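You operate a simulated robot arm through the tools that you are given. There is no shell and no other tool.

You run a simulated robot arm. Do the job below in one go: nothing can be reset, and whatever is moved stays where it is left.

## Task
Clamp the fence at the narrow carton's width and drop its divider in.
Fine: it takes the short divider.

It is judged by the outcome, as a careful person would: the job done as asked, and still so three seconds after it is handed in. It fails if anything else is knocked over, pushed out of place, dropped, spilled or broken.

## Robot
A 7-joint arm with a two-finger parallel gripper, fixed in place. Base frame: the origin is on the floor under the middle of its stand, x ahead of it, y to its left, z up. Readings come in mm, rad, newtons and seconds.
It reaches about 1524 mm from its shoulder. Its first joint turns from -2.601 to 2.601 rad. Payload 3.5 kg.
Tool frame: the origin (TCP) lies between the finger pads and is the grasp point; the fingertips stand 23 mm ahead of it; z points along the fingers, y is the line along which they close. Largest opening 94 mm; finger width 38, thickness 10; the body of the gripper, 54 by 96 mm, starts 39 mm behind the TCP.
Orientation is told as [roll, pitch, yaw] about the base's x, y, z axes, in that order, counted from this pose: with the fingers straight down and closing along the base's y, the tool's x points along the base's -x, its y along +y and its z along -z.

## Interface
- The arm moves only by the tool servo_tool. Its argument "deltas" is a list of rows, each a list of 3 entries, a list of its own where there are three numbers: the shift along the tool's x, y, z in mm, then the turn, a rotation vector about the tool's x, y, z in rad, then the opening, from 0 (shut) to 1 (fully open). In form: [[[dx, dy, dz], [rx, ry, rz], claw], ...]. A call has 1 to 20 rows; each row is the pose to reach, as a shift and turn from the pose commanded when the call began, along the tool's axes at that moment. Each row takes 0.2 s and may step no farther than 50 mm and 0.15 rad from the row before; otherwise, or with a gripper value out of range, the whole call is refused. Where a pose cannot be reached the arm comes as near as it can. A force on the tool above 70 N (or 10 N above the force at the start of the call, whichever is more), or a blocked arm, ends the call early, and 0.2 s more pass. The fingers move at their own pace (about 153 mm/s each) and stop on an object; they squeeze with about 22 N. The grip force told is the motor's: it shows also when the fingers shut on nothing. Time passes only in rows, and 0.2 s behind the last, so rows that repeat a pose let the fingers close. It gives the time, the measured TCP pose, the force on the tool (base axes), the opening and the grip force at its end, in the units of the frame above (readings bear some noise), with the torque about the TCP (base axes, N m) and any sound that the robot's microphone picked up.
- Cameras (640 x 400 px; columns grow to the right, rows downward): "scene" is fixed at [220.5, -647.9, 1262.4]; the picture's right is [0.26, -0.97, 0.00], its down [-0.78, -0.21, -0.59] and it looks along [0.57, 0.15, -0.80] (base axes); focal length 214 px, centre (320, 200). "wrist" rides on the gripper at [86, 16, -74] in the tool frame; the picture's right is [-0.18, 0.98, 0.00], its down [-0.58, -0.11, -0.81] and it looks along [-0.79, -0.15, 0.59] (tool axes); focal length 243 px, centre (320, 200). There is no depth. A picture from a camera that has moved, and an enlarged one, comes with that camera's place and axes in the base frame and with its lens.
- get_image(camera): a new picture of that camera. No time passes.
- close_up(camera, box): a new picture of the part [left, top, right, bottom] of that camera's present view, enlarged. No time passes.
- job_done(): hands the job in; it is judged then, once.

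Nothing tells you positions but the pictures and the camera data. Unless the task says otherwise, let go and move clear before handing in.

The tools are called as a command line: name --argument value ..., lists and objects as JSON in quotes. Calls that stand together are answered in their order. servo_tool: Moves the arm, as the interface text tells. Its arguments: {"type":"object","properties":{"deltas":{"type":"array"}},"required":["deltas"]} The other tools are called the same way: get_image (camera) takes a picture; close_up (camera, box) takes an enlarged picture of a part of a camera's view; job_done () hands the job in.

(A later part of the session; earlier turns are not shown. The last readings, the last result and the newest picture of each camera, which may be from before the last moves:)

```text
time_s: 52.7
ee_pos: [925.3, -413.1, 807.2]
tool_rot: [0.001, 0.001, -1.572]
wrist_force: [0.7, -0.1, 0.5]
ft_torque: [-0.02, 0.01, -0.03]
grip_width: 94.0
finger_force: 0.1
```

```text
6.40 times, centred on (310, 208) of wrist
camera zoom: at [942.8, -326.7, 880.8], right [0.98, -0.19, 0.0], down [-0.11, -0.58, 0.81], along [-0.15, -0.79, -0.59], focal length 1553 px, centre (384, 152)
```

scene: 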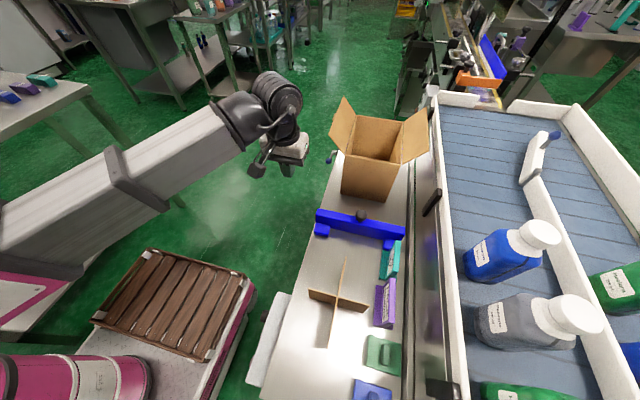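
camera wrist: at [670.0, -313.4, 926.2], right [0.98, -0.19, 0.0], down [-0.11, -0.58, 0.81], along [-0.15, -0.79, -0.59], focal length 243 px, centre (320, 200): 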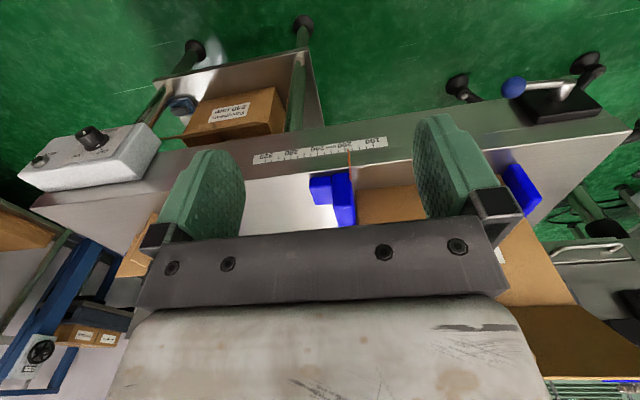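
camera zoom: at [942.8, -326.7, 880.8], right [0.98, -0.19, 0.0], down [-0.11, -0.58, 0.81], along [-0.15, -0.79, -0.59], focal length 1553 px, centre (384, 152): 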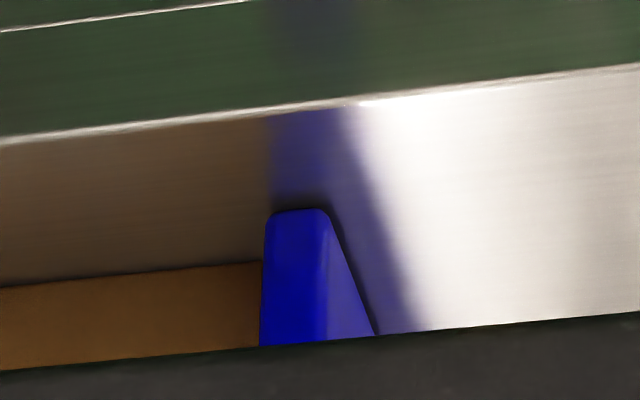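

The stop hasn't moved and the carton stands against it. The fence gap is about 196, so it must come back roughly 4 mm to read 200. I'll go back over the fence and take hold of its knob for a fine adjustment.

servo_tool --deltas '[[[0, -25, -10], [0, 0, -0.12], 1], [[0, -50, -20], [0, 0, -0.24], 1], [[0, -75, -30], [0, 0, -0.36], 1], [[0, -100, -40], [0, 0, -0.48], 1], [[0, -125, -50], [0, 0, -0.6], 1], [[0, -150, -60], [0, 0, -0.72], 1], [[0, -175, -65], [0, 0, -0.84], 0.8], [[0, -200, -70], [0, 0, -0.96], 0.6], [[0, -225, -75], [0, 0, -1.08], 0.6], [[-5, -250, -80], [0, 0, -1.2], 0.6], [[-15, -275, -85], [0, 0, -1.32], 0.6], [[-30, -300, -85], [0, 0, -1.44], 0.6], [[-55, -330, -85], [0, 0, -1.57], 0.6]]'

servo_tool --deltas '[[[8, -40, 0], [0, -0.05, 0], 0.6], [[12, -80, 0], [0, -0.1, 0], 0.6], [[16, -120, 0], [0, -0.15, 0], 0.6], [[20, -165, 0], [0, -0.2, 0], 0.6], [[24, -208, 0], [0, -0.25, 0], 0.6]]'

get_image --camera "wrist"

get_image --camera "scene"

```text
time_s: 55.5
ee_pos: [592.2, -466.3, 894.5]
tool_rot: [0.003, 0.0, 0.0]
wrist_force: [-0.6, 0.2, -0.8]
ft_torque: [0.01, -0.02, 0.02]
grip_width: 56.5
finger_force: 0.1
```

```text
time_s: 56.7
ee_pos: [571.9, -675.6, 893.6]
tool_rot: [0.002, -0.251, -0.001]
wrist_force: [0.7, -1.4, 0.2]
ft_torque: [0.01, 0.01, 0.03]
grip_width: 56.4
finger_force: 0.1
```

```text
taken
camera wrist: at [472.0, -661.1, 944.3], right [0.18, 0.98, 0.05], down [0.36, -0.11, 0.93], along [0.91, -0.15, -0.38], focal length 243 px, centre (320, 200)
```

wrist: 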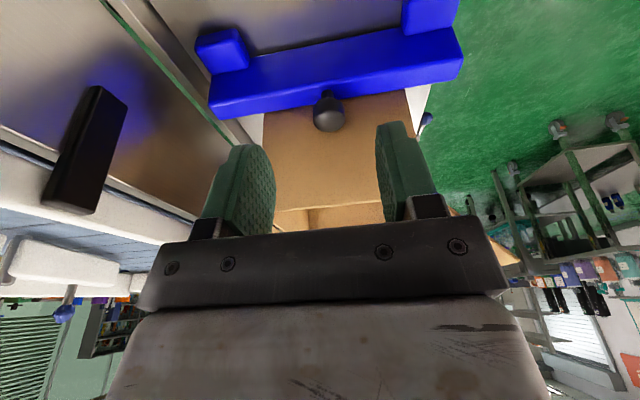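

```text
taken
```

scene: 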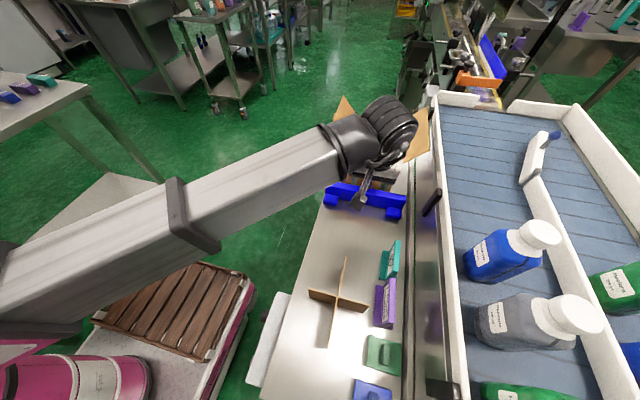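

The knob is at about (651, -678, 783). I'll lower the fingers to either side of it, leaning back to stay clear of the carton rim.

servo_tool --deltas '[[[-11, -1, 28], [0, 0, 0], 0.6], [[-22, -2, 56], [0, 0, 0], 0.6], [[-33, -2.5, 84], [0, 0, 0], 0.6], [[-42.8, -2.5, 111.6], [0, 0, 0], 0.6]]'

get_image --camera "wrist"

close_up --camera "scene" --box '[300, 130, 440, 230]'

```text
time_s: 57.7
ee_pos: [633.6, -678.6, 795.5]
tool_rot: [0.001, -0.248, -0.005]
wrist_force: [-51.1, -4.3, 25.3]
ft_torque: [0.29, -3.76, 0.02]
grip_width: 56.4
finger_force: 0.1
```

```text
taken
camera wrist: at [532.5, -662.8, 847.3], right [0.18, 0.98, 0.05], down [0.37, -0.11, 0.92], along [0.91, -0.15, -0.38], focal length 243 px, centre (320, 200)
```

wrist: 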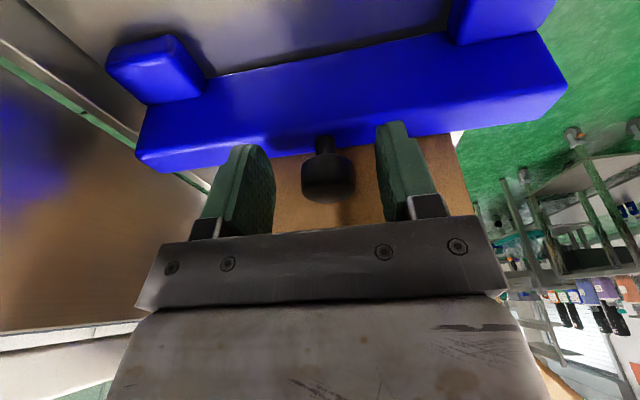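

```text
4.00 times, centred on (370, 180) of scene
camera zoom: at [220.5, -647.9, 1262.4], right [0.26, -0.97, 0.0], down [-0.78, -0.21, -0.59], along [0.57, 0.15, -0.8], focal length 858 px, centre (120, 280)
```

zoom: 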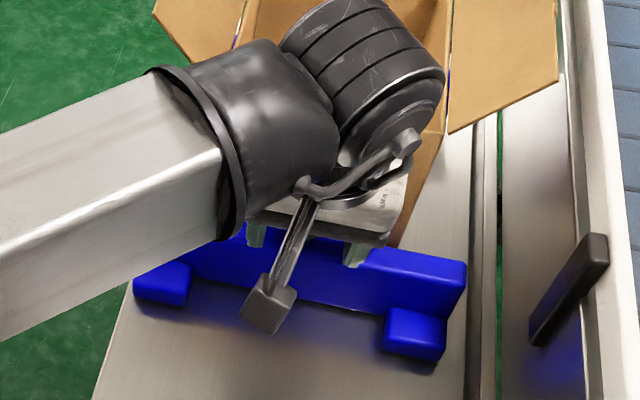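

The gripper is pressing against the carton rim (51 N). I'll back straight off at once.

servo_tool --deltas '[[[8, 0, -6], [0, 0, 0], 0.6], [[16, 0, -12], [0, 0, 0], 0.6]]'

get_image --camera "wrist"

close_up --camera "scene" --box '[280, 80, 440, 180]'

```text
time_s: 58.3
ee_pos: [622.5, -677.7, 801.5]
tool_rot: [0.002, -0.25, -0.001]
wrist_force: [0.1, -0.5, 0.9]
ft_torque: [-0.05, 0.02, 0.02]
grip_width: 56.5
finger_force: 0.0
```

```text
taken
camera wrist: at [522.0, -662.9, 852.5], right [0.18, 0.98, 0.05], down [0.36, -0.11, 0.93], along [0.91, -0.15, -0.38], focal length 243 px, centre (320, 200)
```

wrist: 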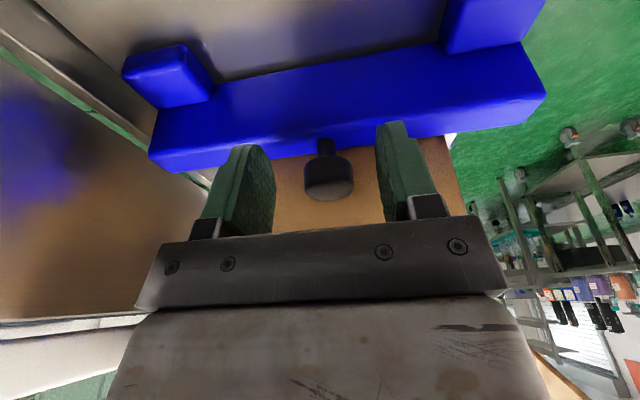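

```text
4.00 times, centred on (360, 130) of scene
camera zoom: at [220.5, -647.9, 1262.4], right [0.26, -0.97, 0.0], down [-0.78, -0.21, -0.59], along [0.57, 0.15, -0.8], focal length 858 px, centre (160, 480)
```

zoom: 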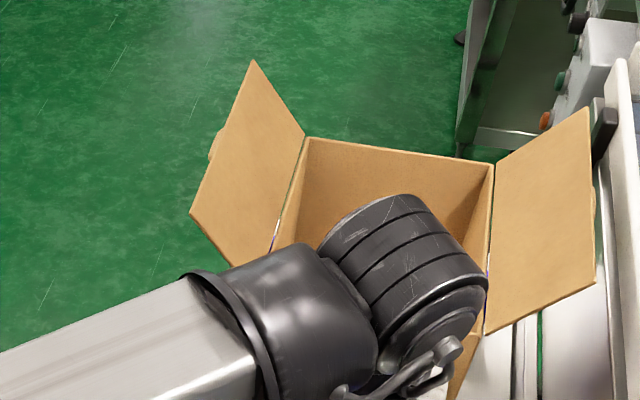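

The carton is unmarked and in place; the gripper housing is simply deeper than I allowed for. I'll lean the tool back further (0.5 rad) and approach the knob again in small steps.

servo_tool --deltas '[[[7, 0, -16], [0, -0.06, 0], 0.6], [[14.4, 0, -32.6], [0, -0.13, 0], 0.6], [[14.4, 0, -32.6], [0, -0.19, 0], 0.6], [[14.4, 0, -32.6], [0, -0.25, 0], 0.6]]'

get_image --camera "wrist"

close_up --camera "scene" --box '[280, 120, 440, 240]'

```text
time_s: 59.3
ee_pos: [599.9, -676.8, 830.3]
tool_rot: [0.002, -0.5, -0.004]
wrist_force: [0.0, -0.1, -0.5]
ft_torque: [0.02, 0.0, -0.01]
grip_width: 56.4
finger_force: 0.2
```

```text
taken
camera wrist: at [489.7, -662.9, 853.9], right [0.16, 0.98, 0.09], down [0.12, -0.11, 0.99], along [0.98, -0.15, -0.14], focal length 243 px, centre (320, 200)
```

wrist: 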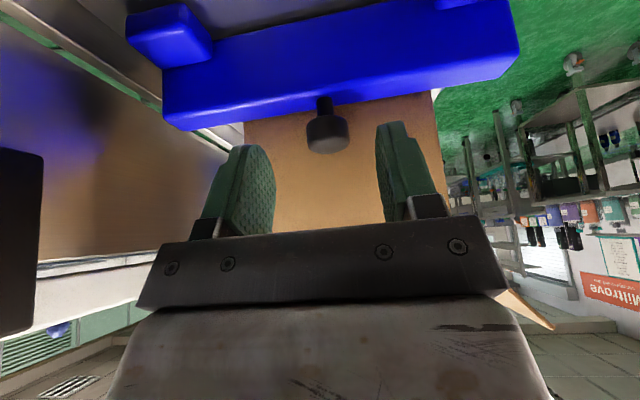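

```text
3.33 times, centred on (360, 180) of scene
camera zoom: at [220.5, -647.9, 1262.4], right [0.26, -0.97, 0.0], down [-0.78, -0.21, -0.59], along [0.57, 0.15, -0.8], focal length 715 px, centre (187, 267)
```

zoom: 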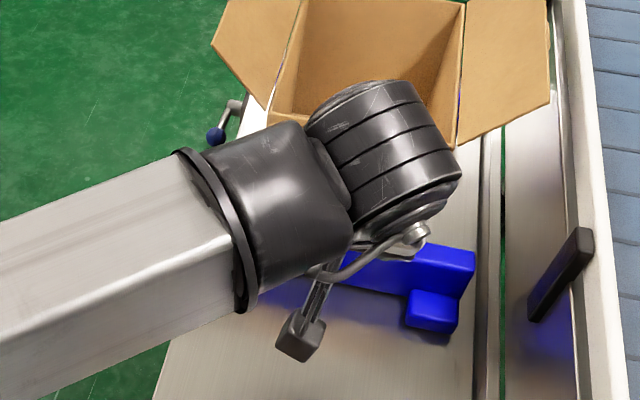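

servo_tool --deltas '[[[-7, -1, 16], [0, 0, 0], 0.6], [[-14, -1, 32], [0, 0, 0], 0.6]]'

servo_tool --deltas '[[[-4, 0, 9], [0, 0, 0], 0.6]]'

get_image --camera "wrist"

```text
time_s: 59.9
ee_pos: [626.2, -677.5, 808.1]
tool_rot: [0.003, -0.501, -0.005]
wrist_force: [0.2, -0.7, 0.7]
ft_torque: [0.02, -0.01, 0.01]
grip_width: 56.4
finger_force: 0.1
```

```text
time_s: 60.3
ee_pos: [634.2, -679.0, 802.4]
tool_rot: [0.002, -0.501, -0.003]
wrist_force: [0.1, 0.6, -0.9]
ft_torque: [-0.01, 0.02, 0.0]
grip_width: 56.4
finger_force: 0.1
```

```text
taken
camera wrist: at [524.3, -663.3, 826.3], right [0.16, 0.98, 0.09], down [0.12, -0.11, 0.99], along [0.98, -0.15, -0.14], focal length 243 px, centre (320, 200)
```

wrist: 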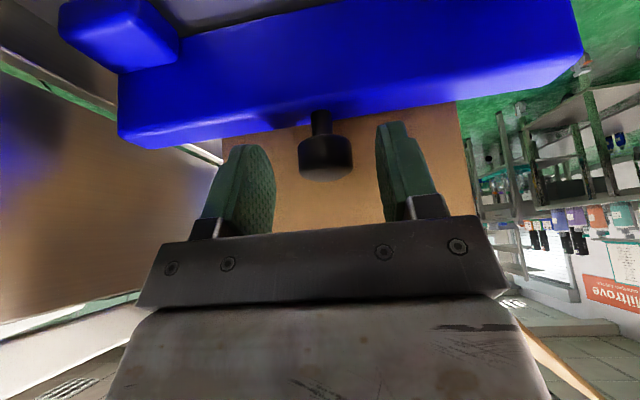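

No contact so far. I'll take the last step and close on the knob.

servo_tool --deltas '[[[-3, 0, 6], [0, 0, 0], 0.6], [[-4, 0, 9], [0, 0, 0], 0.6]]'

get_image --camera "wrist"

```text
time_s: 60.9
ee_pos: [640.5, -678.3, 797.3]
tool_rot: [0.001, -0.497, -0.005]
wrist_force: [-16.8, 0.8, 5.9]
ft_torque: [0.09, 0.05, 0.36]
grip_width: 56.2
finger_force: 0.0
```

```text
taken
camera wrist: at [529.9, -663.9, 821.1], right [0.16, 0.98, 0.09], down [0.13, -0.11, 0.99], along [0.98, -0.15, -0.14], focal length 243 px, centre (320, 200)
```

wrist: 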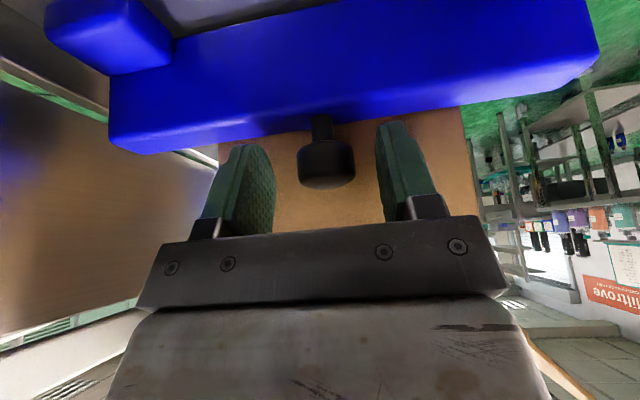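

The fingertips just touch the carton's front face, so I'll ease back 2.5 mm and close on the knob there.

servo_tool --deltas '[[[2.6, 0, -1.4], [0, 0, 0], 0.6], [[2.6, 0, -1.4], [0, 0, 0], 0.35], [[2.6, 0, -1.4], [0, 0, 0], 0], [[2.6, 0, -1.4], [0, 0, 0], 0], [[2.6, 0, -1.4], [0, 0, 0], 0]]'

get_image --camera "wrist"

```text
time_s: 62.1
ee_pos: [640.9, -676.8, 796.1]
tool_rot: [0.003, -0.5, -0.001]
wrist_force: [-10.3, 22.4, -2.9]
ft_torque: [-0.25, 0.09, 0.01]
grip_width: 29.8
finger_force: 44.8
```

```text
taken
camera wrist: at [529.8, -662.0, 819.9], right [0.16, 0.98, 0.09], down [0.12, -0.11, 0.99], along [0.98, -0.15, -0.14], focal length 243 px, centre (320, 200)
```

wrist: 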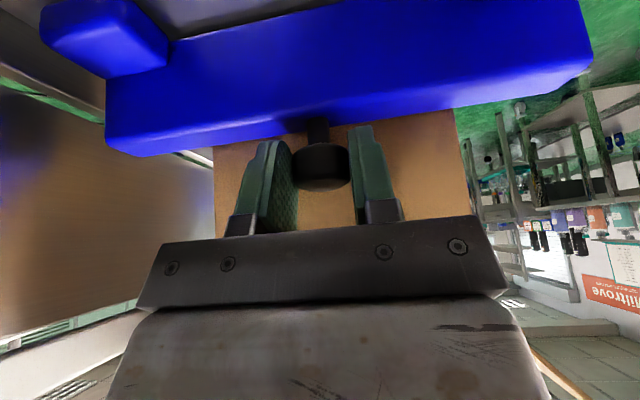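

The knob is held (30 mm). I'll draw the fence back 4.3 mm, easing the small sideways load at the same time.

servo_tool --deltas '[[[0, 2, 0], [0, 0, 0], 0], [[1.3, 2, -0.7], [0, 0, 0], 0], [[2.6, 2, -1.4], [0, 0, 0], 0], [[3.8, 2, -2.1], [0, 0, 0], 0], [[3.8, 2, -2.1], [0, 0, 0], 0]]'

```text
time_s: 63.3
ee_pos: [635.3, -676.9, 796.0]
tool_rot: [0.002, -0.499, -0.002]
wrist_force: [4.2, 10.4, -11.5]
ft_torque: [-0.56, 0.69, 0.14]
grip_width: 29.8
finger_force: 45.2
```

Now I'll release the knob, withdraw backwards and up, and check the reading again.

servo_tool --deltas '[[[0, 0, 0], [0, 0, 0], 0.3], [[0, 0, 0], [0, 0, 0], 0.6], [[0, 0, 0], [0, 0, 0], 0.6], [[5, 0, -25], [0, 0, 0], 0.6], [[10, 0, -60], [0, 0.1, 0], 0.6], [[15, 0, -100], [0, 0.2, 0], 0.6], [[15, 0, -120], [0, 0.35, 0], 0.6], [[15, 0, -120], [0, 0.5, 0], 0.6]]'

get_image --camera "scene"

```text
time_s: 65.1
ee_pos: [563.8, -680.0, 895.2]
tool_rot: [0.002, 0.004, -0.001]
wrist_force: [0.1, 0.5, 0.2]
ft_torque: [0.03, 0.02, 0.02]
grip_width: 56.3
finger_force: 0.0
```

```text
taken
```

scene: 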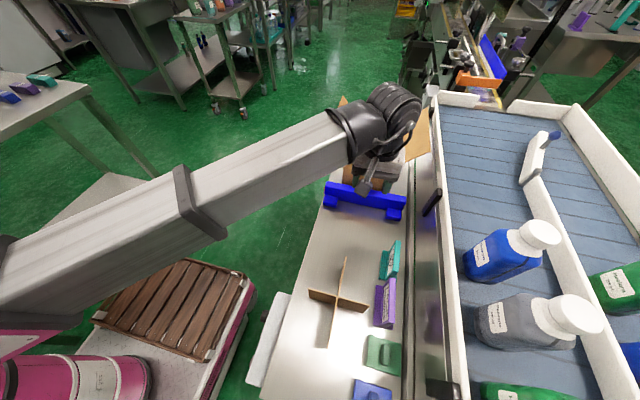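

servo_tool --deltas '[[[0, 24, 0], [0, 0, 0.12], 0.8], [[0, 48, 2], [0, 0, 0.24], 1], [[0, 72, 5], [0, 0, 0.36], 1], [[0, 96, 8], [0, 0, 0.48], 1], [[0, 120, 11], [0, 0, 0.6], 1], [[0, 144, 14], [0, 0, 0.72], 1], [[0, 168, 18], [0, 0, 0.84], 1], [[0, 192, 22], [0, 0, 0.96], 1], [[-5, 216, 26], [0, 0, 1.08], 1], [[-20, 240, 31], [0, 0, 1.2], 1], [[-40, 260, 36], [0, 0, 1.32], 1], [[-64, 275, 40], [0, 0, 1.44], 1], [[-88, 281, 44], [0, 0, 1.57], 1]]'

get_image --camera "wrist"

close_up --camera "wrist" --box '[320, 135, 384, 175]'

```text
time_s: 67.9
ee_pos: [652.1, -397.3, 849.5]
tool_rot: [-0.002, 0.003, -1.575]
wrist_force: [-0.4, -0.9, -0.2]
ft_torque: [0.0, 0.01, -0.01]
grip_width: 93.9
finger_force: 0.1
```

```text
taken
camera wrist: at [670.9, -312.2, 922.9], right [0.98, -0.19, 0.0], down [-0.11, -0.58, 0.81], along [-0.15, -0.79, -0.59], focal length 243 px, centre (320, 200)
```

wrist: 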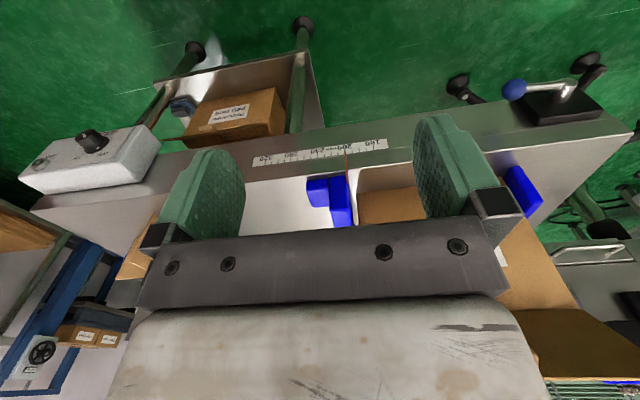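

```text
10.00 times, centred on (352, 155) of wrist
camera zoom: at [670.9, -312.2, 922.9], right [0.98, -0.19, 0.0], down [-0.11, -0.58, 0.81], along [-0.15, -0.79, -0.59], focal length 2426 px, centre (0, 650)
```

zoom: 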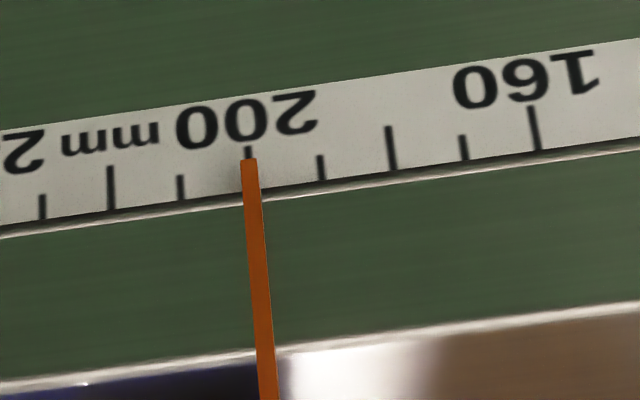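

The pointer now stands exactly on 200. Next I'll return to the lever, with the tool horizontal and rolled to match the level handle, to clamp it.

servo_tool --deltas '[[[4, 18, 15], [0, -0.13, 0], 1], [[10, 36, 30], [0, -0.26, 0], 1], [[15, 54, 45], [0, -0.39, 0], 1], [[15, 72, 60], [0, -0.52, 0], 1], [[15, 90, 75], [0, -0.65, 0], 1], [[12, 108, 95], [0, -0.78, 0], 1], [[10, 126, 115], [0, -0.91, 0], 1], [[8, 144, 135], [0, -1.04, 0], 1], [[5, 162, 155], [0, -1.17, 0], 1], [[2, 182, 175], [0, -1.3, 0], 1], [[2, 201, 193], [0, -1.43, 0], 1], [[2, 219, 210], [0, -1.57, 0], 1]]'

servo_tool --deltas '[[[0, 0, 0], [0, 0, -0.13], 0.8], [[0, 0, 0], [0, 0, -0.26], 0.6], [[0, 0, 0], [0, 0, -0.39], 0.6], [[0, 0, 0], [0, 0, -0.52], 0.6], [[0, 0, 0], [0, 0, -0.65], 0.6], [[0, 0, 0], [0, 0, -0.78], 0.6], [[0, 0, 0], [0, 0, -0.91], 0.6], [[0, 0, 0], [0, 0, -1.04], 0.6], [[0, 0, 0], [0, 0, -1.17], 0.6], [[0, 0, 0], [0, 0, -1.3], 0.6], [[0, 0, 0], [0, 0, -1.43], 0.6], [[0, 0, 0], [0, 0, -1.57], 0.6]]'

get_image --camera "wrist"

```text
time_s: 70.5
ee_pos: [873.7, -395.8, 644.2]
tool_rot: [1.423, -1.571, -2.994]
wrist_force: [0.1, 0.5, -0.4]
ft_torque: [-0.04, -0.01, 0.01]
grip_width: 93.9
finger_force: 0.0
```

```text
time_s: 73.1
ee_pos: [872.6, -394.6, 640.6]
tool_rot: [-1.569, 0.002, 0.0]
wrist_force: [0.5, -0.3, 1.1]
ft_torque: [0.03, 0.0, -0.01]
grip_width: 56.1
finger_force: 0.1
```

```text
taken
camera wrist: at [787.1, -320.8, 624.7], right [0.18, 0.0, -0.98], down [0.58, 0.81, 0.11], along [0.79, -0.59, 0.15], focal length 243 px, centre (320, 200)
```

wrist: 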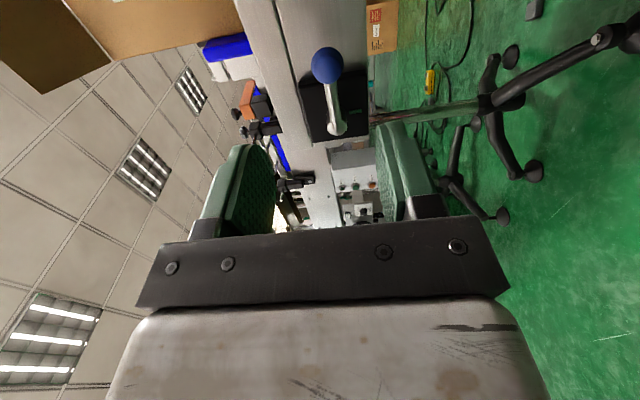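

The ball is straight ahead at about (874, -513, 636). I'll advance around it and grip.

servo_tool --deltas '[[[0, 2, 30], [0, 0, 0], 0.6], [[0, 4, 60], [0, 0, 0], 0.6], [[0, 4.2, 85], [0, 0, 0], 0.6], [[0, 4.2, 110], [0, 0, 0], 0.6]]'

get_image --camera "wrist"

```text
time_s: 74.1
ee_pos: [871.8, -505.9, 638.0]
tool_rot: [-1.57, 0.001, -0.001]
wrist_force: [0.0, 0.6, 0.1]
ft_torque: [-0.04, -0.01, -0.01]
grip_width: 56.3
finger_force: 0.1
```

```text
taken
camera wrist: at [786.9, -431.9, 621.7], right [0.18, 0.0, -0.98], down [0.58, 0.81, 0.11], along [0.79, -0.59, 0.15], focal length 243 px, centre (320, 200)
```

wrist: 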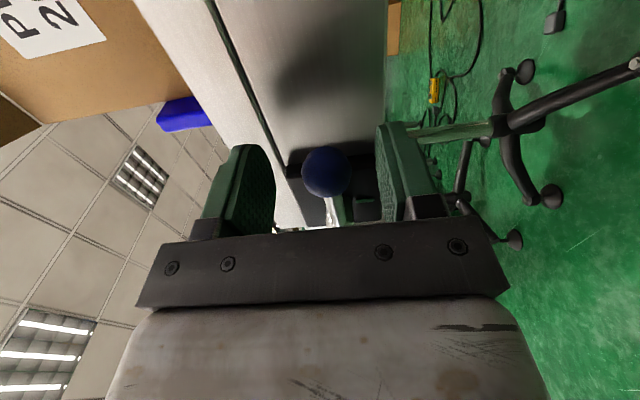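

servo_tool --deltas '[[[0, 0, 0], [0, 0, 0], 0.3], [[0, 0, 0], [0, 0, 0], 0], [[0, 0, 0], [0, 0, 0], 0], [[0, 0, 0], [0, 0, 0], 0]]'

servo_tool --deltas '[[[-0.3, 6.4, 0], [0, 0, 0.1], 0], [[-1.3, 12.7, 0], [0, 0, 0.2], 0], [[-2.9, 18.9, 0], [0, 0, 0.3], 0], [[-5, 24.9, 0], [0, 0, 0.4], 0], [[-7.8, 30.7, 0], [0, 0, 0.5], 0]]'

```text
time_s: 75.1
ee_pos: [871.1, -506.3, 635.2]
tool_rot: [-1.564, -0.002, -0.001]
wrist_force: [-5.5, -0.3, -33.5]
ft_torque: [0.13, 0.36, 0.59]
grip_width: 25.4
finger_force: 45.2
```

```text
time_s: 76.3
ee_pos: [878.6, -504.8, 606.2]
tool_rot: [-1.567, -0.502, -0.004]
wrist_force: [-8.1, -24.2, -0.3]
ft_torque: [-0.07, -0.15, -0.02]
grip_width: 25.2
finger_force: 45.0
```

The lever is turning back down smoothly. I'll continue the arc.

servo_tool --deltas '[[[-0.3, 6.4, 1], [0, 0, 0.1], 0], [[-1.3, 12.7, 1.5], [0, 0, 0.2], 0], [[-2.9, 18.9, 1.5], [0, 0, 0.3], 0], [[-5, 24.9, 1.5], [0, 0, 0.4], 0], [[-7.8, 30.7, 1.5], [0, 0, 0.5], 0]]'

get_image --camera "wrist"

```text
time_s: 77.5
ee_pos: [903.2, -503.8, 580.9]
tool_rot: [-1.56, -1.002, -0.01]
wrist_force: [-13.4, -4.2, -21.9]
ft_torque: [0.04, -0.01, -0.03]
grip_width: 25.2
finger_force: 44.7
```

```text
taken
camera wrist: at [871.1, -430.8, 500.2], right [0.93, 0.0, -0.37], down [0.22, 0.8, 0.55], along [0.3, -0.6, 0.74], focal length 243 px, centre (320, 200)
```

wrist: 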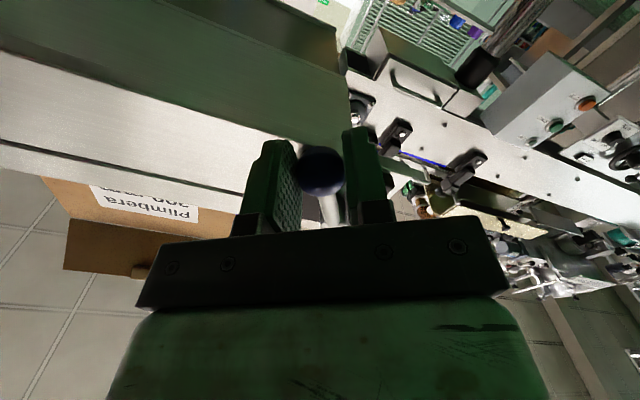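

servo_tool --deltas '[[[1.7, 6.4, 0], [0, 0, 0.1], 0], [[0.7, 12.7, 0], [0, 0, 0.2], 0], [[-0.9, 18.9, 0], [0, 0, 0.3], 0], [[-3, 24.9, 0], [0, 0, 0.4], 0], [[-5.8, 30.7, 0], [0, 0, 0.5], 0], [[-8.1, 34.5, 0], [0, 0, 0.57], 0]]'

get_image --camera "wrist"

close_up --camera "scene" --box '[300, 130, 364, 170]'

```text
time_s: 78.9
ee_pos: [934.0, -505.7, 573.8]
tool_rot: [2.422, -1.568, 2.286]
wrist_force: [1.2, -1.9, 15.7]
ft_torque: [-1.17, 0.08, 0.02]
grip_width: 25.3
finger_force: 44.6
```

```text
taken
camera wrist: at [952.5, -431.3, 485.8], right [0.98, 0.0, 0.19], down [-0.11, 0.81, 0.58], along [-0.15, -0.59, 0.79], focal length 243 px, centre (320, 200)
```

wrist: 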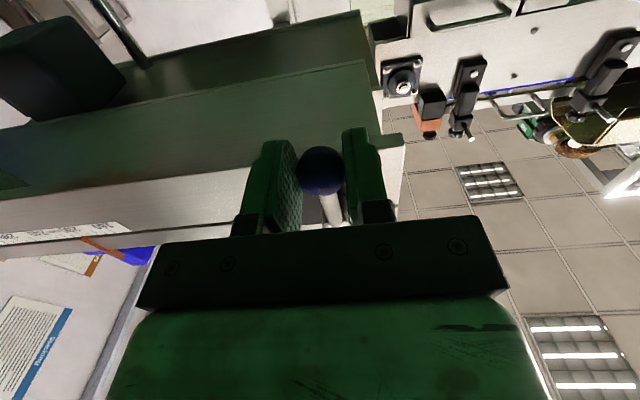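

```text
10.00 times, centred on (332, 150) of scene
camera zoom: at [220.5, -647.9, 1262.4], right [0.26, -0.97, 0.0], down [-0.78, -0.21, -0.59], along [0.57, 0.15, -0.8], focal length 2145 px, centre (200, 700)
```

zoom: 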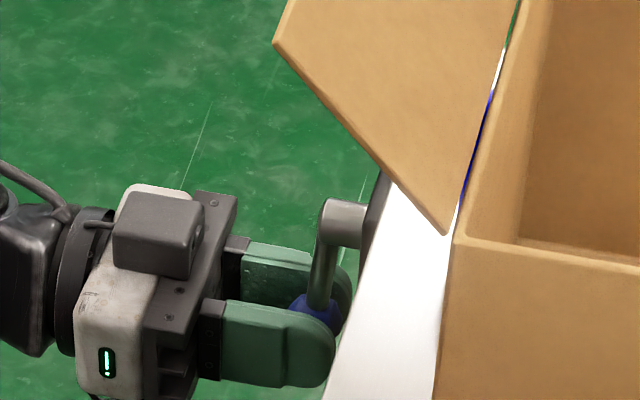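

The lever is back at hanging, the position it was found in. I'll give it a tiny nudge to make sure it is seated.

servo_tool --deltas '[[[0, 2, 0], [0, 0, 0.03], 0], [[0, 3.5, 0], [0, 0, 0.05], 0]]'

```text
time_s: 79.5
ee_pos: [936.1, -504.4, 572.4]
tool_rot: [1.541, -1.52, -3.117]
wrist_force: [-20.7, -0.6, 16.7]
ft_torque: [-0.91, 0.03, -0.22]
grip_width: 25.0
finger_force: 45.0
```

It resists there, so it's against its closed stop. I'll let go and back away.

servo_tool --deltas '[[[0, -2, 0], [0, 0, -0.03], 0], [[0, -2, 0], [0, 0, -0.03], 0.4], [[0, -2, 0], [0, 0, -0.03], 0.7], [[0, -2, 0], [0, 0, -0.03], 0.7], [[0, -2, -35], [0, 0, -0.03], 0.7], [[0, -2, -75], [0, 0, -0.03], 0.7], [[0, -2, -110], [0, 0, -0.03], 0.7]]'

get_image --camera "wrist"

close_up --camera "wrist" --box '[240, 0, 400, 150]'

close_up --camera "wrist" --box '[0, 110, 160, 210]'

```text
time_s: 81.1
ee_pos: [937.0, -394.0, 569.8]
tool_rot: [1.433, -1.553, -3.004]
wrist_force: [-0.2, -1.2, 0.0]
ft_torque: [0.0, 0.0, 0.01]
grip_width: 65.8
finger_force: 0.0
```

```text
taken
camera wrist: at [955.3, -320.2, 482.9], right [0.98, 0.0, 0.2], down [-0.12, 0.8, 0.58], along [-0.17, -0.59, 0.79], focal length 243 px, centre (320, 200)
```

wrist: 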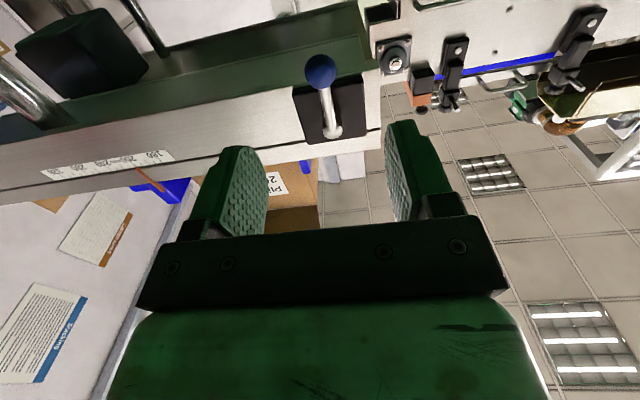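

```text
2.67 times, centred on (320, 75) of wrist
camera zoom: at [955.3, -320.2, 482.9], right [0.98, 0.0, 0.2], down [-0.12, 0.8, 0.58], along [-0.17, -0.59, 0.79], focal length 647 px, centre (320, 533)
```

zoom: 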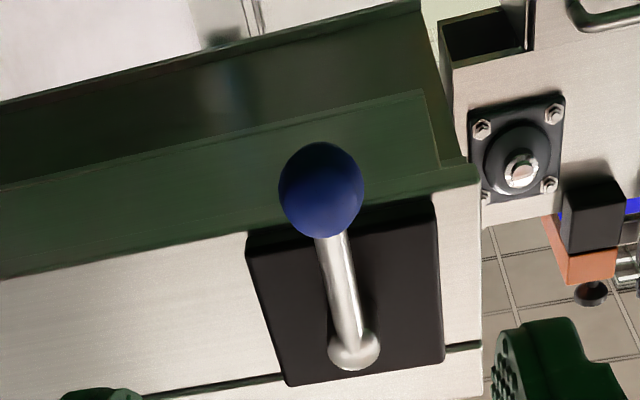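

```text
4.00 times, centred on (80, 160) of wrist
camera zoom: at [955.3, -320.2, 482.9], right [0.98, 0.0, 0.2], down [-0.12, 0.8, 0.58], along [-0.17, -0.59, 0.79], focal length 970 px, centre (1280, 360)
```

zoom: 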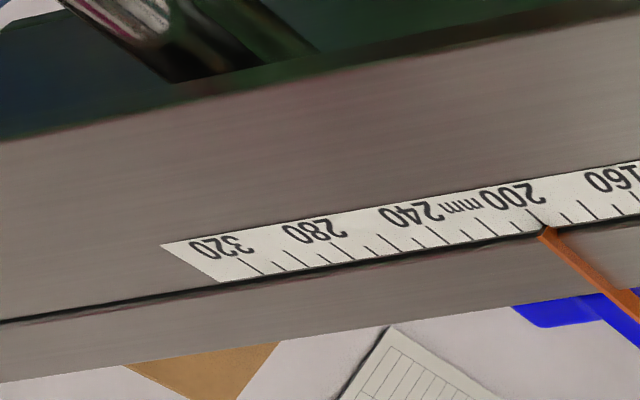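

The lever is down on its mark and the pointer is still at 200: the fence is clamped. Now the divider. I'll take fresh views of the carton rim and the divider to work out the grasp and the drop.

get_image --camera "scene"

close_up --camera "scene" --box '[320, 80, 440, 160]'

close_up --camera "scene" --box '[320, 140, 440, 220]'

close_up --camera "scene" --box '[290, 245, 390, 360]'

```text
taken
```

scene: 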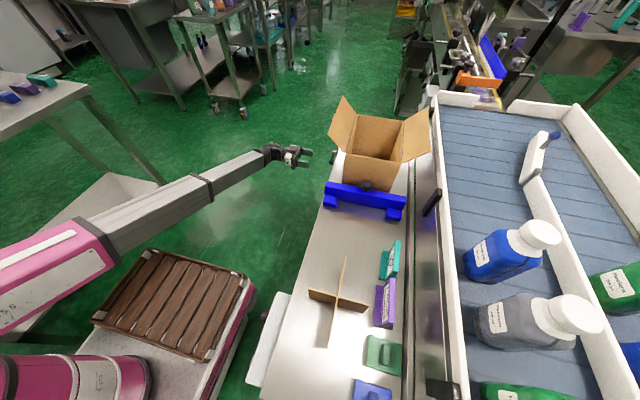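

```text
5.00 times, centred on (380, 120) of scene
camera zoom: at [220.5, -647.9, 1262.4], right [0.26, -0.97, 0.0], down [-0.78, -0.21, -0.59], along [0.57, 0.15, -0.8], focal length 1072 px, centre (20, 600)
```

zoom: 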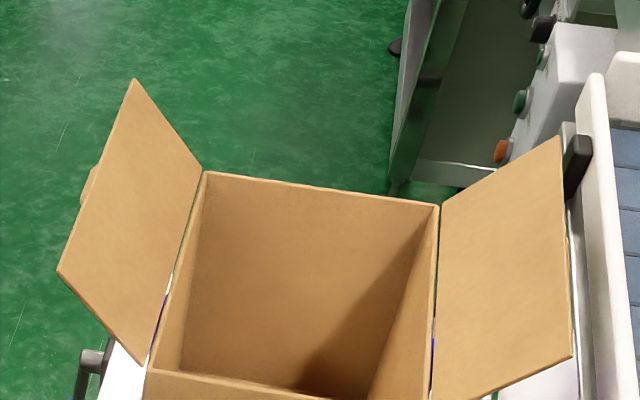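

```text
5.00 times, centred on (380, 180) of scene
camera zoom: at [220.5, -647.9, 1262.4], right [0.26, -0.97, 0.0], down [-0.78, -0.21, -0.59], along [0.57, 0.15, -0.8], focal length 1072 px, centre (20, 300)
```

zoom: 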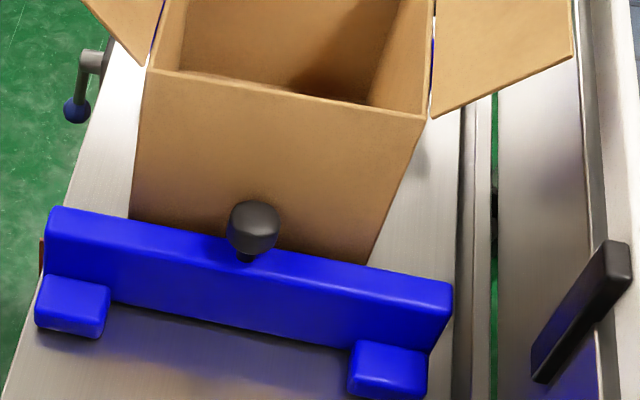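

```text
3.48 times, centred on (340, 302) of scene
camera zoom: at [220.5, -647.9, 1262.4], right [0.26, -0.97, 0.0], down [-0.78, -0.21, -0.59], along [0.57, 0.15, -0.8], focal length 746 px, centre (250, -156)
```

zoom: 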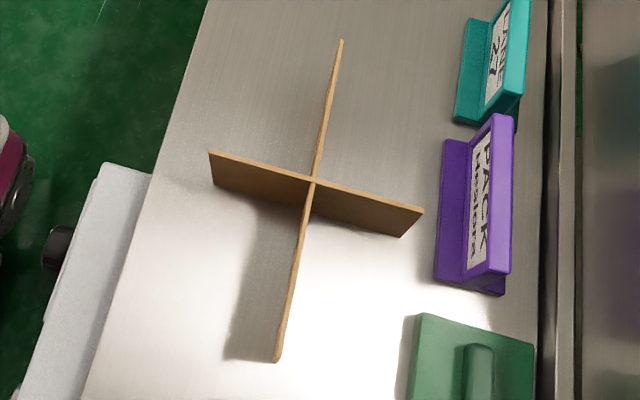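

The rim now spans about x 670–866 and y -602 to -751, with its centre near (768, -677). The divider is about 185 × 132 and 83 mm high, centred near (329, -660). I'll bring the tool back upright and move over the divider.

servo_tool --deltas '[[[-15, -20, -5], [0, 0.12, 0], 0.7], [[-32, -42, -10], [0, 0.24, 0], 0.7], [[-50, -64, -15], [0, 0.36, 0], 0.7], [[-70, -86, -18], [0, 0.48, 0], 0.7], [[-90, -108, -18], [0, 0.6, 0], 0.7], [[-112, -130, -18], [0, 0.72, 0], 0.7], [[-134, -152, -16], [0, 0.84, 0], 0.7], [[-158, -174, -14], [0, 0.96, 0], 0.7], [[-182, -196, -12], [0, 1.08, 0], 0.7], [[-206, -218, -8], [0, 1.2, 0], 0.7], [[-230, -240, -5], [0, 1.32, 0], 0.7], [[-255, -262, 0], [0, 1.44, 0], 0.7], [[-280, -285, 3], [0, 1.57, 0], 0.7]]'

get_image --camera "wrist"

close_up --camera "wrist" --box '[320, 135, 384, 175]'

```text
time_s: 83.9
ee_pos: [646.9, -396.8, 846.9]
tool_rot: [0.022, 0.004, -1.571]
wrist_force: [-0.5, 0.0, 0.6]
ft_torque: [-0.04, -0.01, -0.04]
grip_width: 65.8
finger_force: 0.1
```

```text
taken
camera wrist: at [662.5, -310.1, 922.2], right [0.98, -0.18, 0.02], down [-0.12, -0.58, 0.8], along [-0.14, -0.79, -0.6], focal length 243 px, centre (320, 200)
```

wrist: 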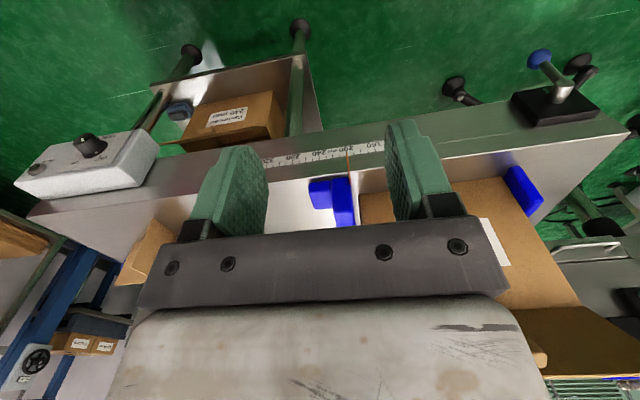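

```text
10.00 times, centred on (352, 155) of wrist
camera zoom: at [662.5, -310.1, 922.2], right [0.98, -0.18, 0.02], down [-0.12, -0.58, 0.8], along [-0.14, -0.79, -0.6], focal length 2426 px, centre (0, 650)
```

zoom: 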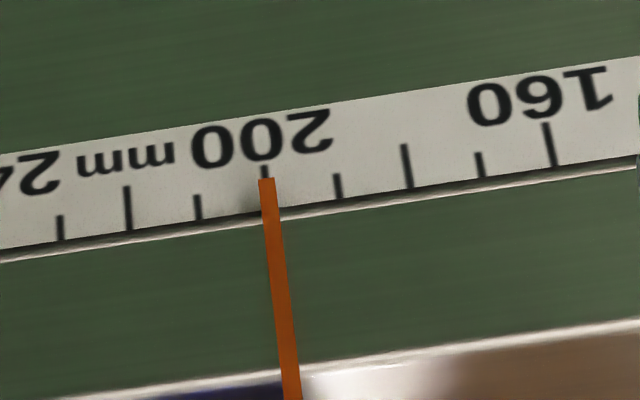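

Pointer still exactly on 200 with the lever down. Now I'll turn the tool back and head for the divider.

servo_tool --deltas '[[[0, -15, -4], [0, 0, -0.12], 0.7], [[0, -30, -8], [0, 0, -0.24], 0.7], [[0, -45, -12], [0, 0, -0.36], 0.7], [[0, -60, -16], [0, 0, -0.48], 0.7], [[-5, -75, -20], [0, 0, -0.6], 0.7], [[-10, -90, -24], [0, 0, -0.72], 0.7], [[-15, -105, -28], [0, 0, -0.84], 0.6], [[-22, -120, -31], [0, 0, -0.96], 0.5], [[-30, -135, -34], [0, 0, -1.08], 0.5], [[-40, -150, -37], [0, 0, -1.2], 0.5], [[-50, -165, -40], [0, 0, -1.32], 0.5], [[-62, -180, -42], [0, 0, -1.44], 0.5], [[-73, -197, -43], [0, 0, -1.57], 0.5]]'

get_image --camera "scene"

```text
time_s: 86.7
ee_pos: [446.9, -473.0, 886.5]
tool_rot: [0.004, -0.02, 0.0]
wrist_force: [-0.9, -0.2, 0.1]
ft_torque: [0.02, 0.07, -0.02]
grip_width: 46.9
finger_force: 0.1
```

```text
taken
```

scene: 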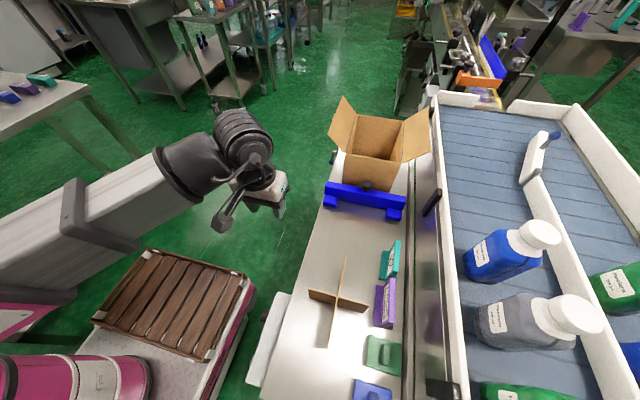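

servo_tool --deltas '[[[18, -37, 0], [0, 0.01, 0], 0.5], [[36, -74, 0], [-0.004, 0.02, 0], 0.5], [[54, -111, 0], [-0.004, 0.02, 0], 0.5], [[72, -148, 0], [-0.004, 0.02, 0], 0.5], [[89, -187, 0], [-0.004, 0.02, 0], 0.5]]'

get_image --camera "wrist"

get_image --camera "scene"

```text
time_s: 87.9
ee_pos: [358.7, -659.0, 882.0]
tool_rot: [0.007, 0.0, -0.002]
wrist_force: [-0.1, 0.2, 0.8]
ft_torque: [-0.01, -0.01, 0.01]
grip_width: 46.9
finger_force: 0.2
```

```text
taken
camera wrist: at [274.2, -644.4, 956.9], right [0.19, 0.98, 0.01], down [0.58, -0.11, 0.81], along [0.79, -0.15, -0.59], focal length 243 px, centre (320, 200)
```

wrist: 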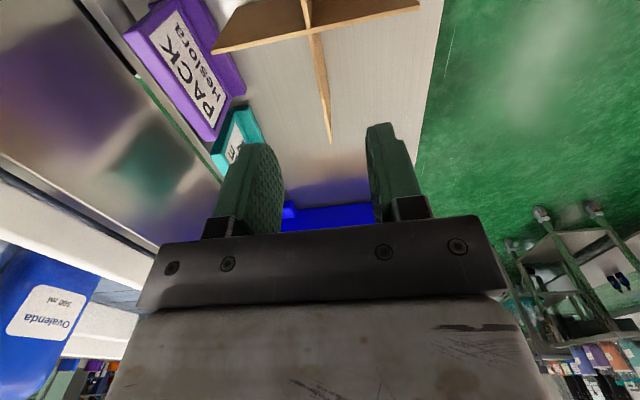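

```text
taken
```

scene: 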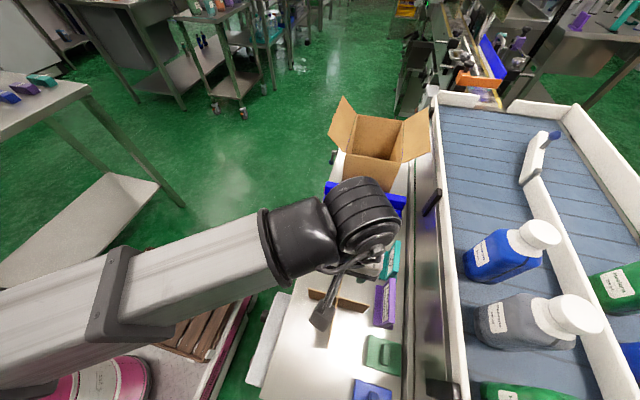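

I'm above the divider. I'll zoom in on the wrist view to fix its position exactly before lowering.

close_up --camera "wrist" --box '[210, 0, 430, 150]'

```text
2.67 times, centred on (320, 75) of wrist
camera zoom: at [274.2, -644.4, 956.9], right [0.19, 0.98, 0.01], down [0.58, -0.11, 0.81], along [0.79, -0.15, -0.59], focal length 647 px, centre (320, 533)
```

zoom: 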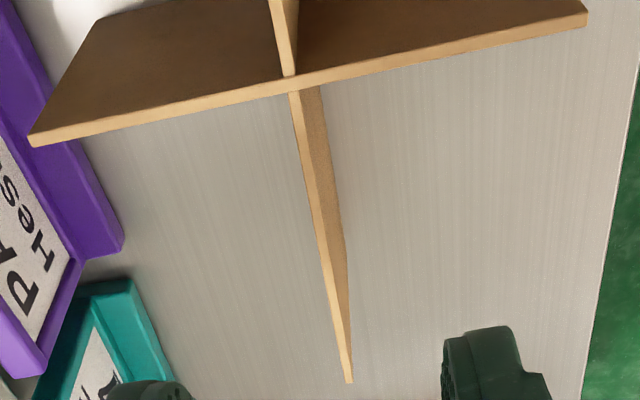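

The panel running along x is at y of about -661, with the crossing at about x = 330. I'll lower with the fingers straddling this panel, 28 mm ahead of the crossing.

servo_tool --deltas '[[[0, -2, 30], [0.007, 0, 0], 0.5], [[0, -2, 60], [0.007, 0, 0], 0.5], [[0, -2, 80], [0.007, 0, 0], 0.5], [[0, -2, 100], [0.007, 0, 0], 0.5]]'

get_image --camera "wrist"

close_up --camera "scene" --box '[290, 230, 410, 360]'

```text
time_s: 88.9
ee_pos: [358.5, -660.7, 782.2]
tool_rot: [-0.003, 0.0, -0.002]
wrist_force: [0.5, -0.2, -0.1]
ft_torque: [0.01, 0.03, -0.02]
grip_width: 47.1
finger_force: 0.2
```

```text
taken
camera wrist: at [273.5, -643.4, 856.6], right [0.19, 0.98, 0.0], down [0.58, -0.11, 0.81], along [0.79, -0.15, -0.59], focal length 243 px, centre (320, 200)
```

wrist: 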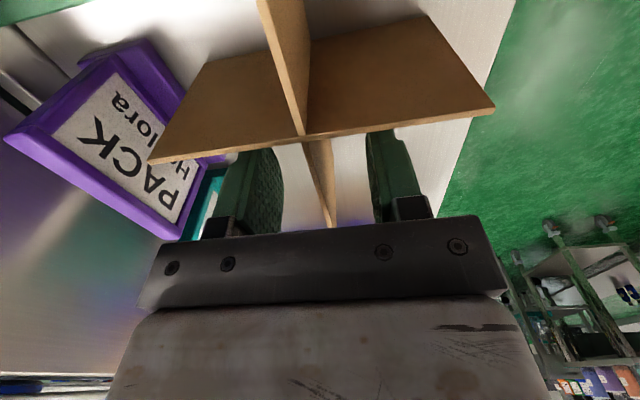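

```text
3.08 times, centred on (350, 295) of scene
camera zoom: at [220.5, -647.9, 1262.4], right [0.26, -0.97, 0.0], down [-0.78, -0.21, -0.59], along [0.57, 0.15, -0.8], focal length 660 px, centre (228, -92)
```

zoom: 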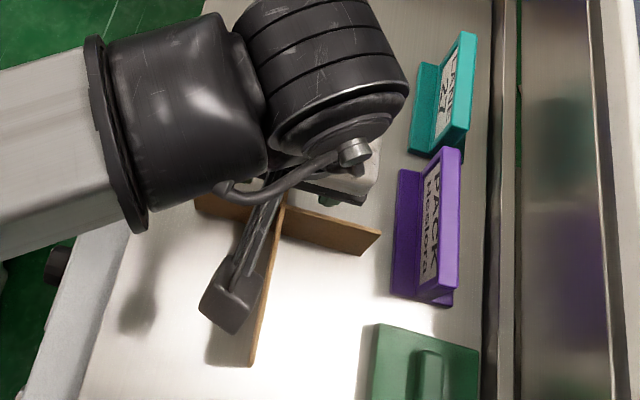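

The panel is between the fingers, with its top at z of about 784. I'll close on it.

servo_tool --deltas '[[[0, -0.3, 0], [0, 0, 0], 0.25], [[0, -0.3, 0], [0, 0, 0], 0], [[0, -0.3, 0], [0, 0, 0], 0], [[0, -0.3, 0], [0, 0, 0], 0]]'

get_image --camera "wrist"

```text
time_s: 89.9
ee_pos: [358.8, -659.0, 782.6]
tool_rot: [-0.003, -0.001, -0.002]
wrist_force: [-0.2, 0.2, -0.2]
ft_torque: [0.03, -0.03, 0.02]
grip_width: 2.1
finger_force: 22.3
```

```text
taken
camera wrist: at [273.7, -643.8, 856.9], right [0.19, 0.98, 0.0], down [0.58, -0.11, 0.81], along [0.79, -0.15, -0.59], focal length 243 px, centre (320, 200)
```

wrist: 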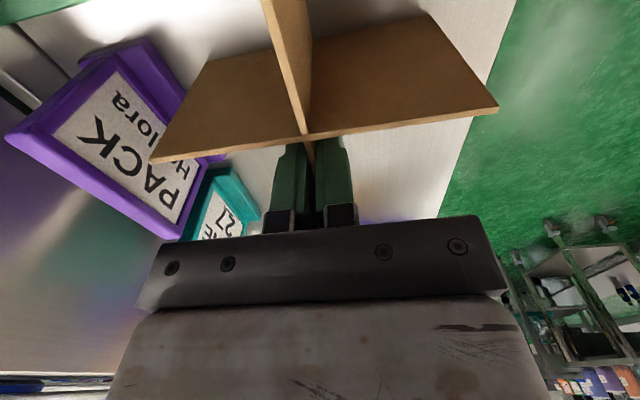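

Gripped. I'll lift a little first and check that the divider comes up level.

servo_tool --deltas '[[[0, 0, -10], [0, 0, 0], 0], [[0, 0, -25], [0, 0, 0], 0], [[0, 0, -50], [0, 0, 0], 0], [[0, 0, -80], [0, 0, 0], 0]]'

get_image --camera "wrist"

get_image --camera "scene"

```text
time_s: 90.9
ee_pos: [358.6, -661.7, 862.6]
tool_rot: [-0.003, 0.001, -0.003]
wrist_force: [0.2, -0.3, -0.7]
ft_torque: [0.01, -0.02, -0.01]
grip_width: 2.7
finger_force: 22.1
```

```text
taken
camera wrist: at [272.8, -645.9, 937.7], right [0.19, 0.98, 0.0], down [0.58, -0.11, 0.81], along [0.79, -0.15, -0.59], focal length 243 px, centre (320, 200)
```

wrist: 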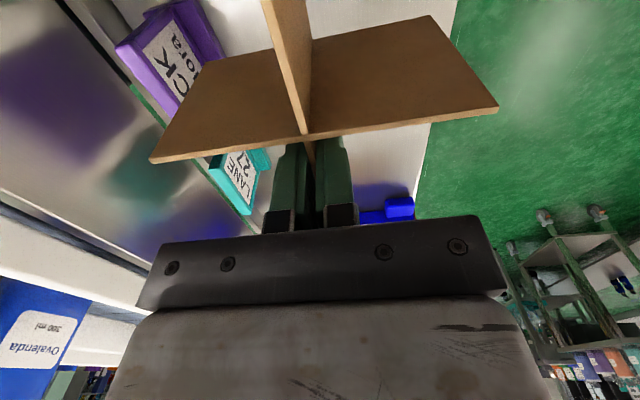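

```text
taken
```

scene: 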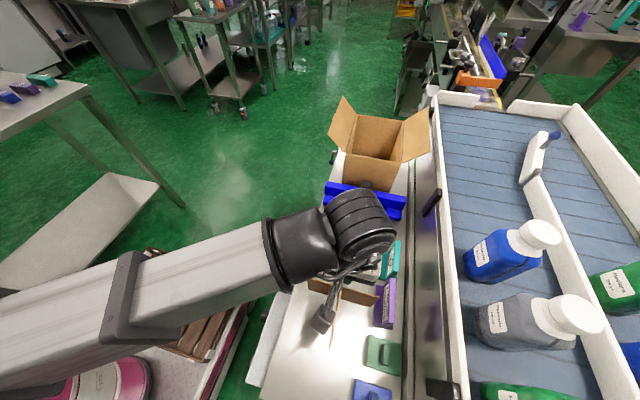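

The divider lifted level and firm. I'll raise it while carrying it forward, so that it clears the fence knob and the carton rim well.

servo_tool --deltas '[[[-20, -2, -18], [0, 0, 0], 0], [[-45, -4, -38], [0, 0, 0], 0], [[-75, -6, -58], [0, 0, 0], 0], [[-105, -8, -76], [0, 0, 0], 0], [[-135, -10, -92], [0, 0, 0], 0], [[-165, -12, -106], [0, 0, 0], 0], [[-195, -14, -116], [0, 0, 0], 0], [[-222, -15, -122], [0, 0, 0], 0]]'

get_image --camera "wrist"

get_image --camera "scene"

```text
time_s: 92.7
ee_pos: [580.6, -677.5, 984.2]
tool_rot: [-0.002, -0.001, -0.002]
wrist_force: [0.3, 0.9, -0.4]
ft_torque: [-0.02, -0.01, 0.0]
grip_width: 2.5
finger_force: 22.1
```

```text
taken
camera wrist: at [495.5, -662.0, 1058.8], right [0.19, 0.98, 0.0], down [0.58, -0.11, 0.81], along [0.79, -0.15, -0.59], focal length 243 px, centre (320, 200)
```

wrist: 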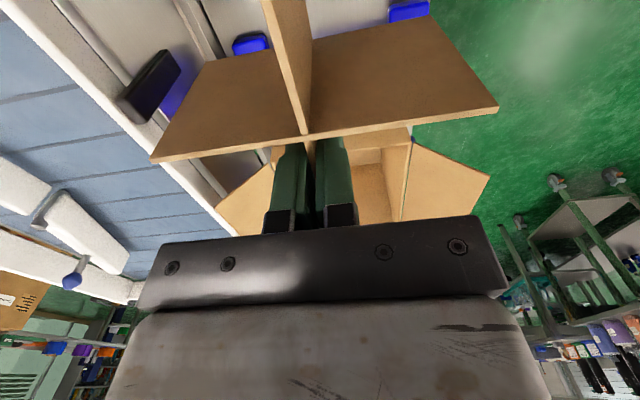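

```text
taken
```

scene: 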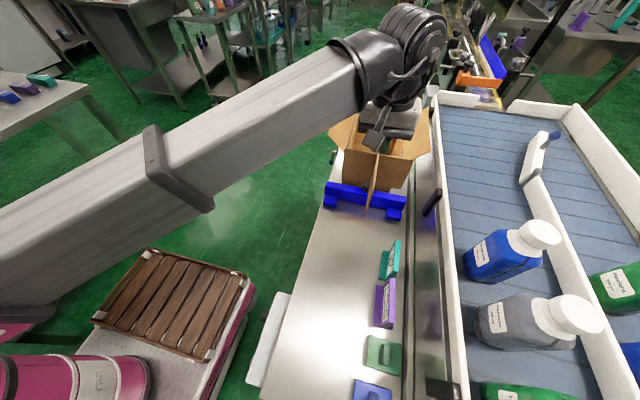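

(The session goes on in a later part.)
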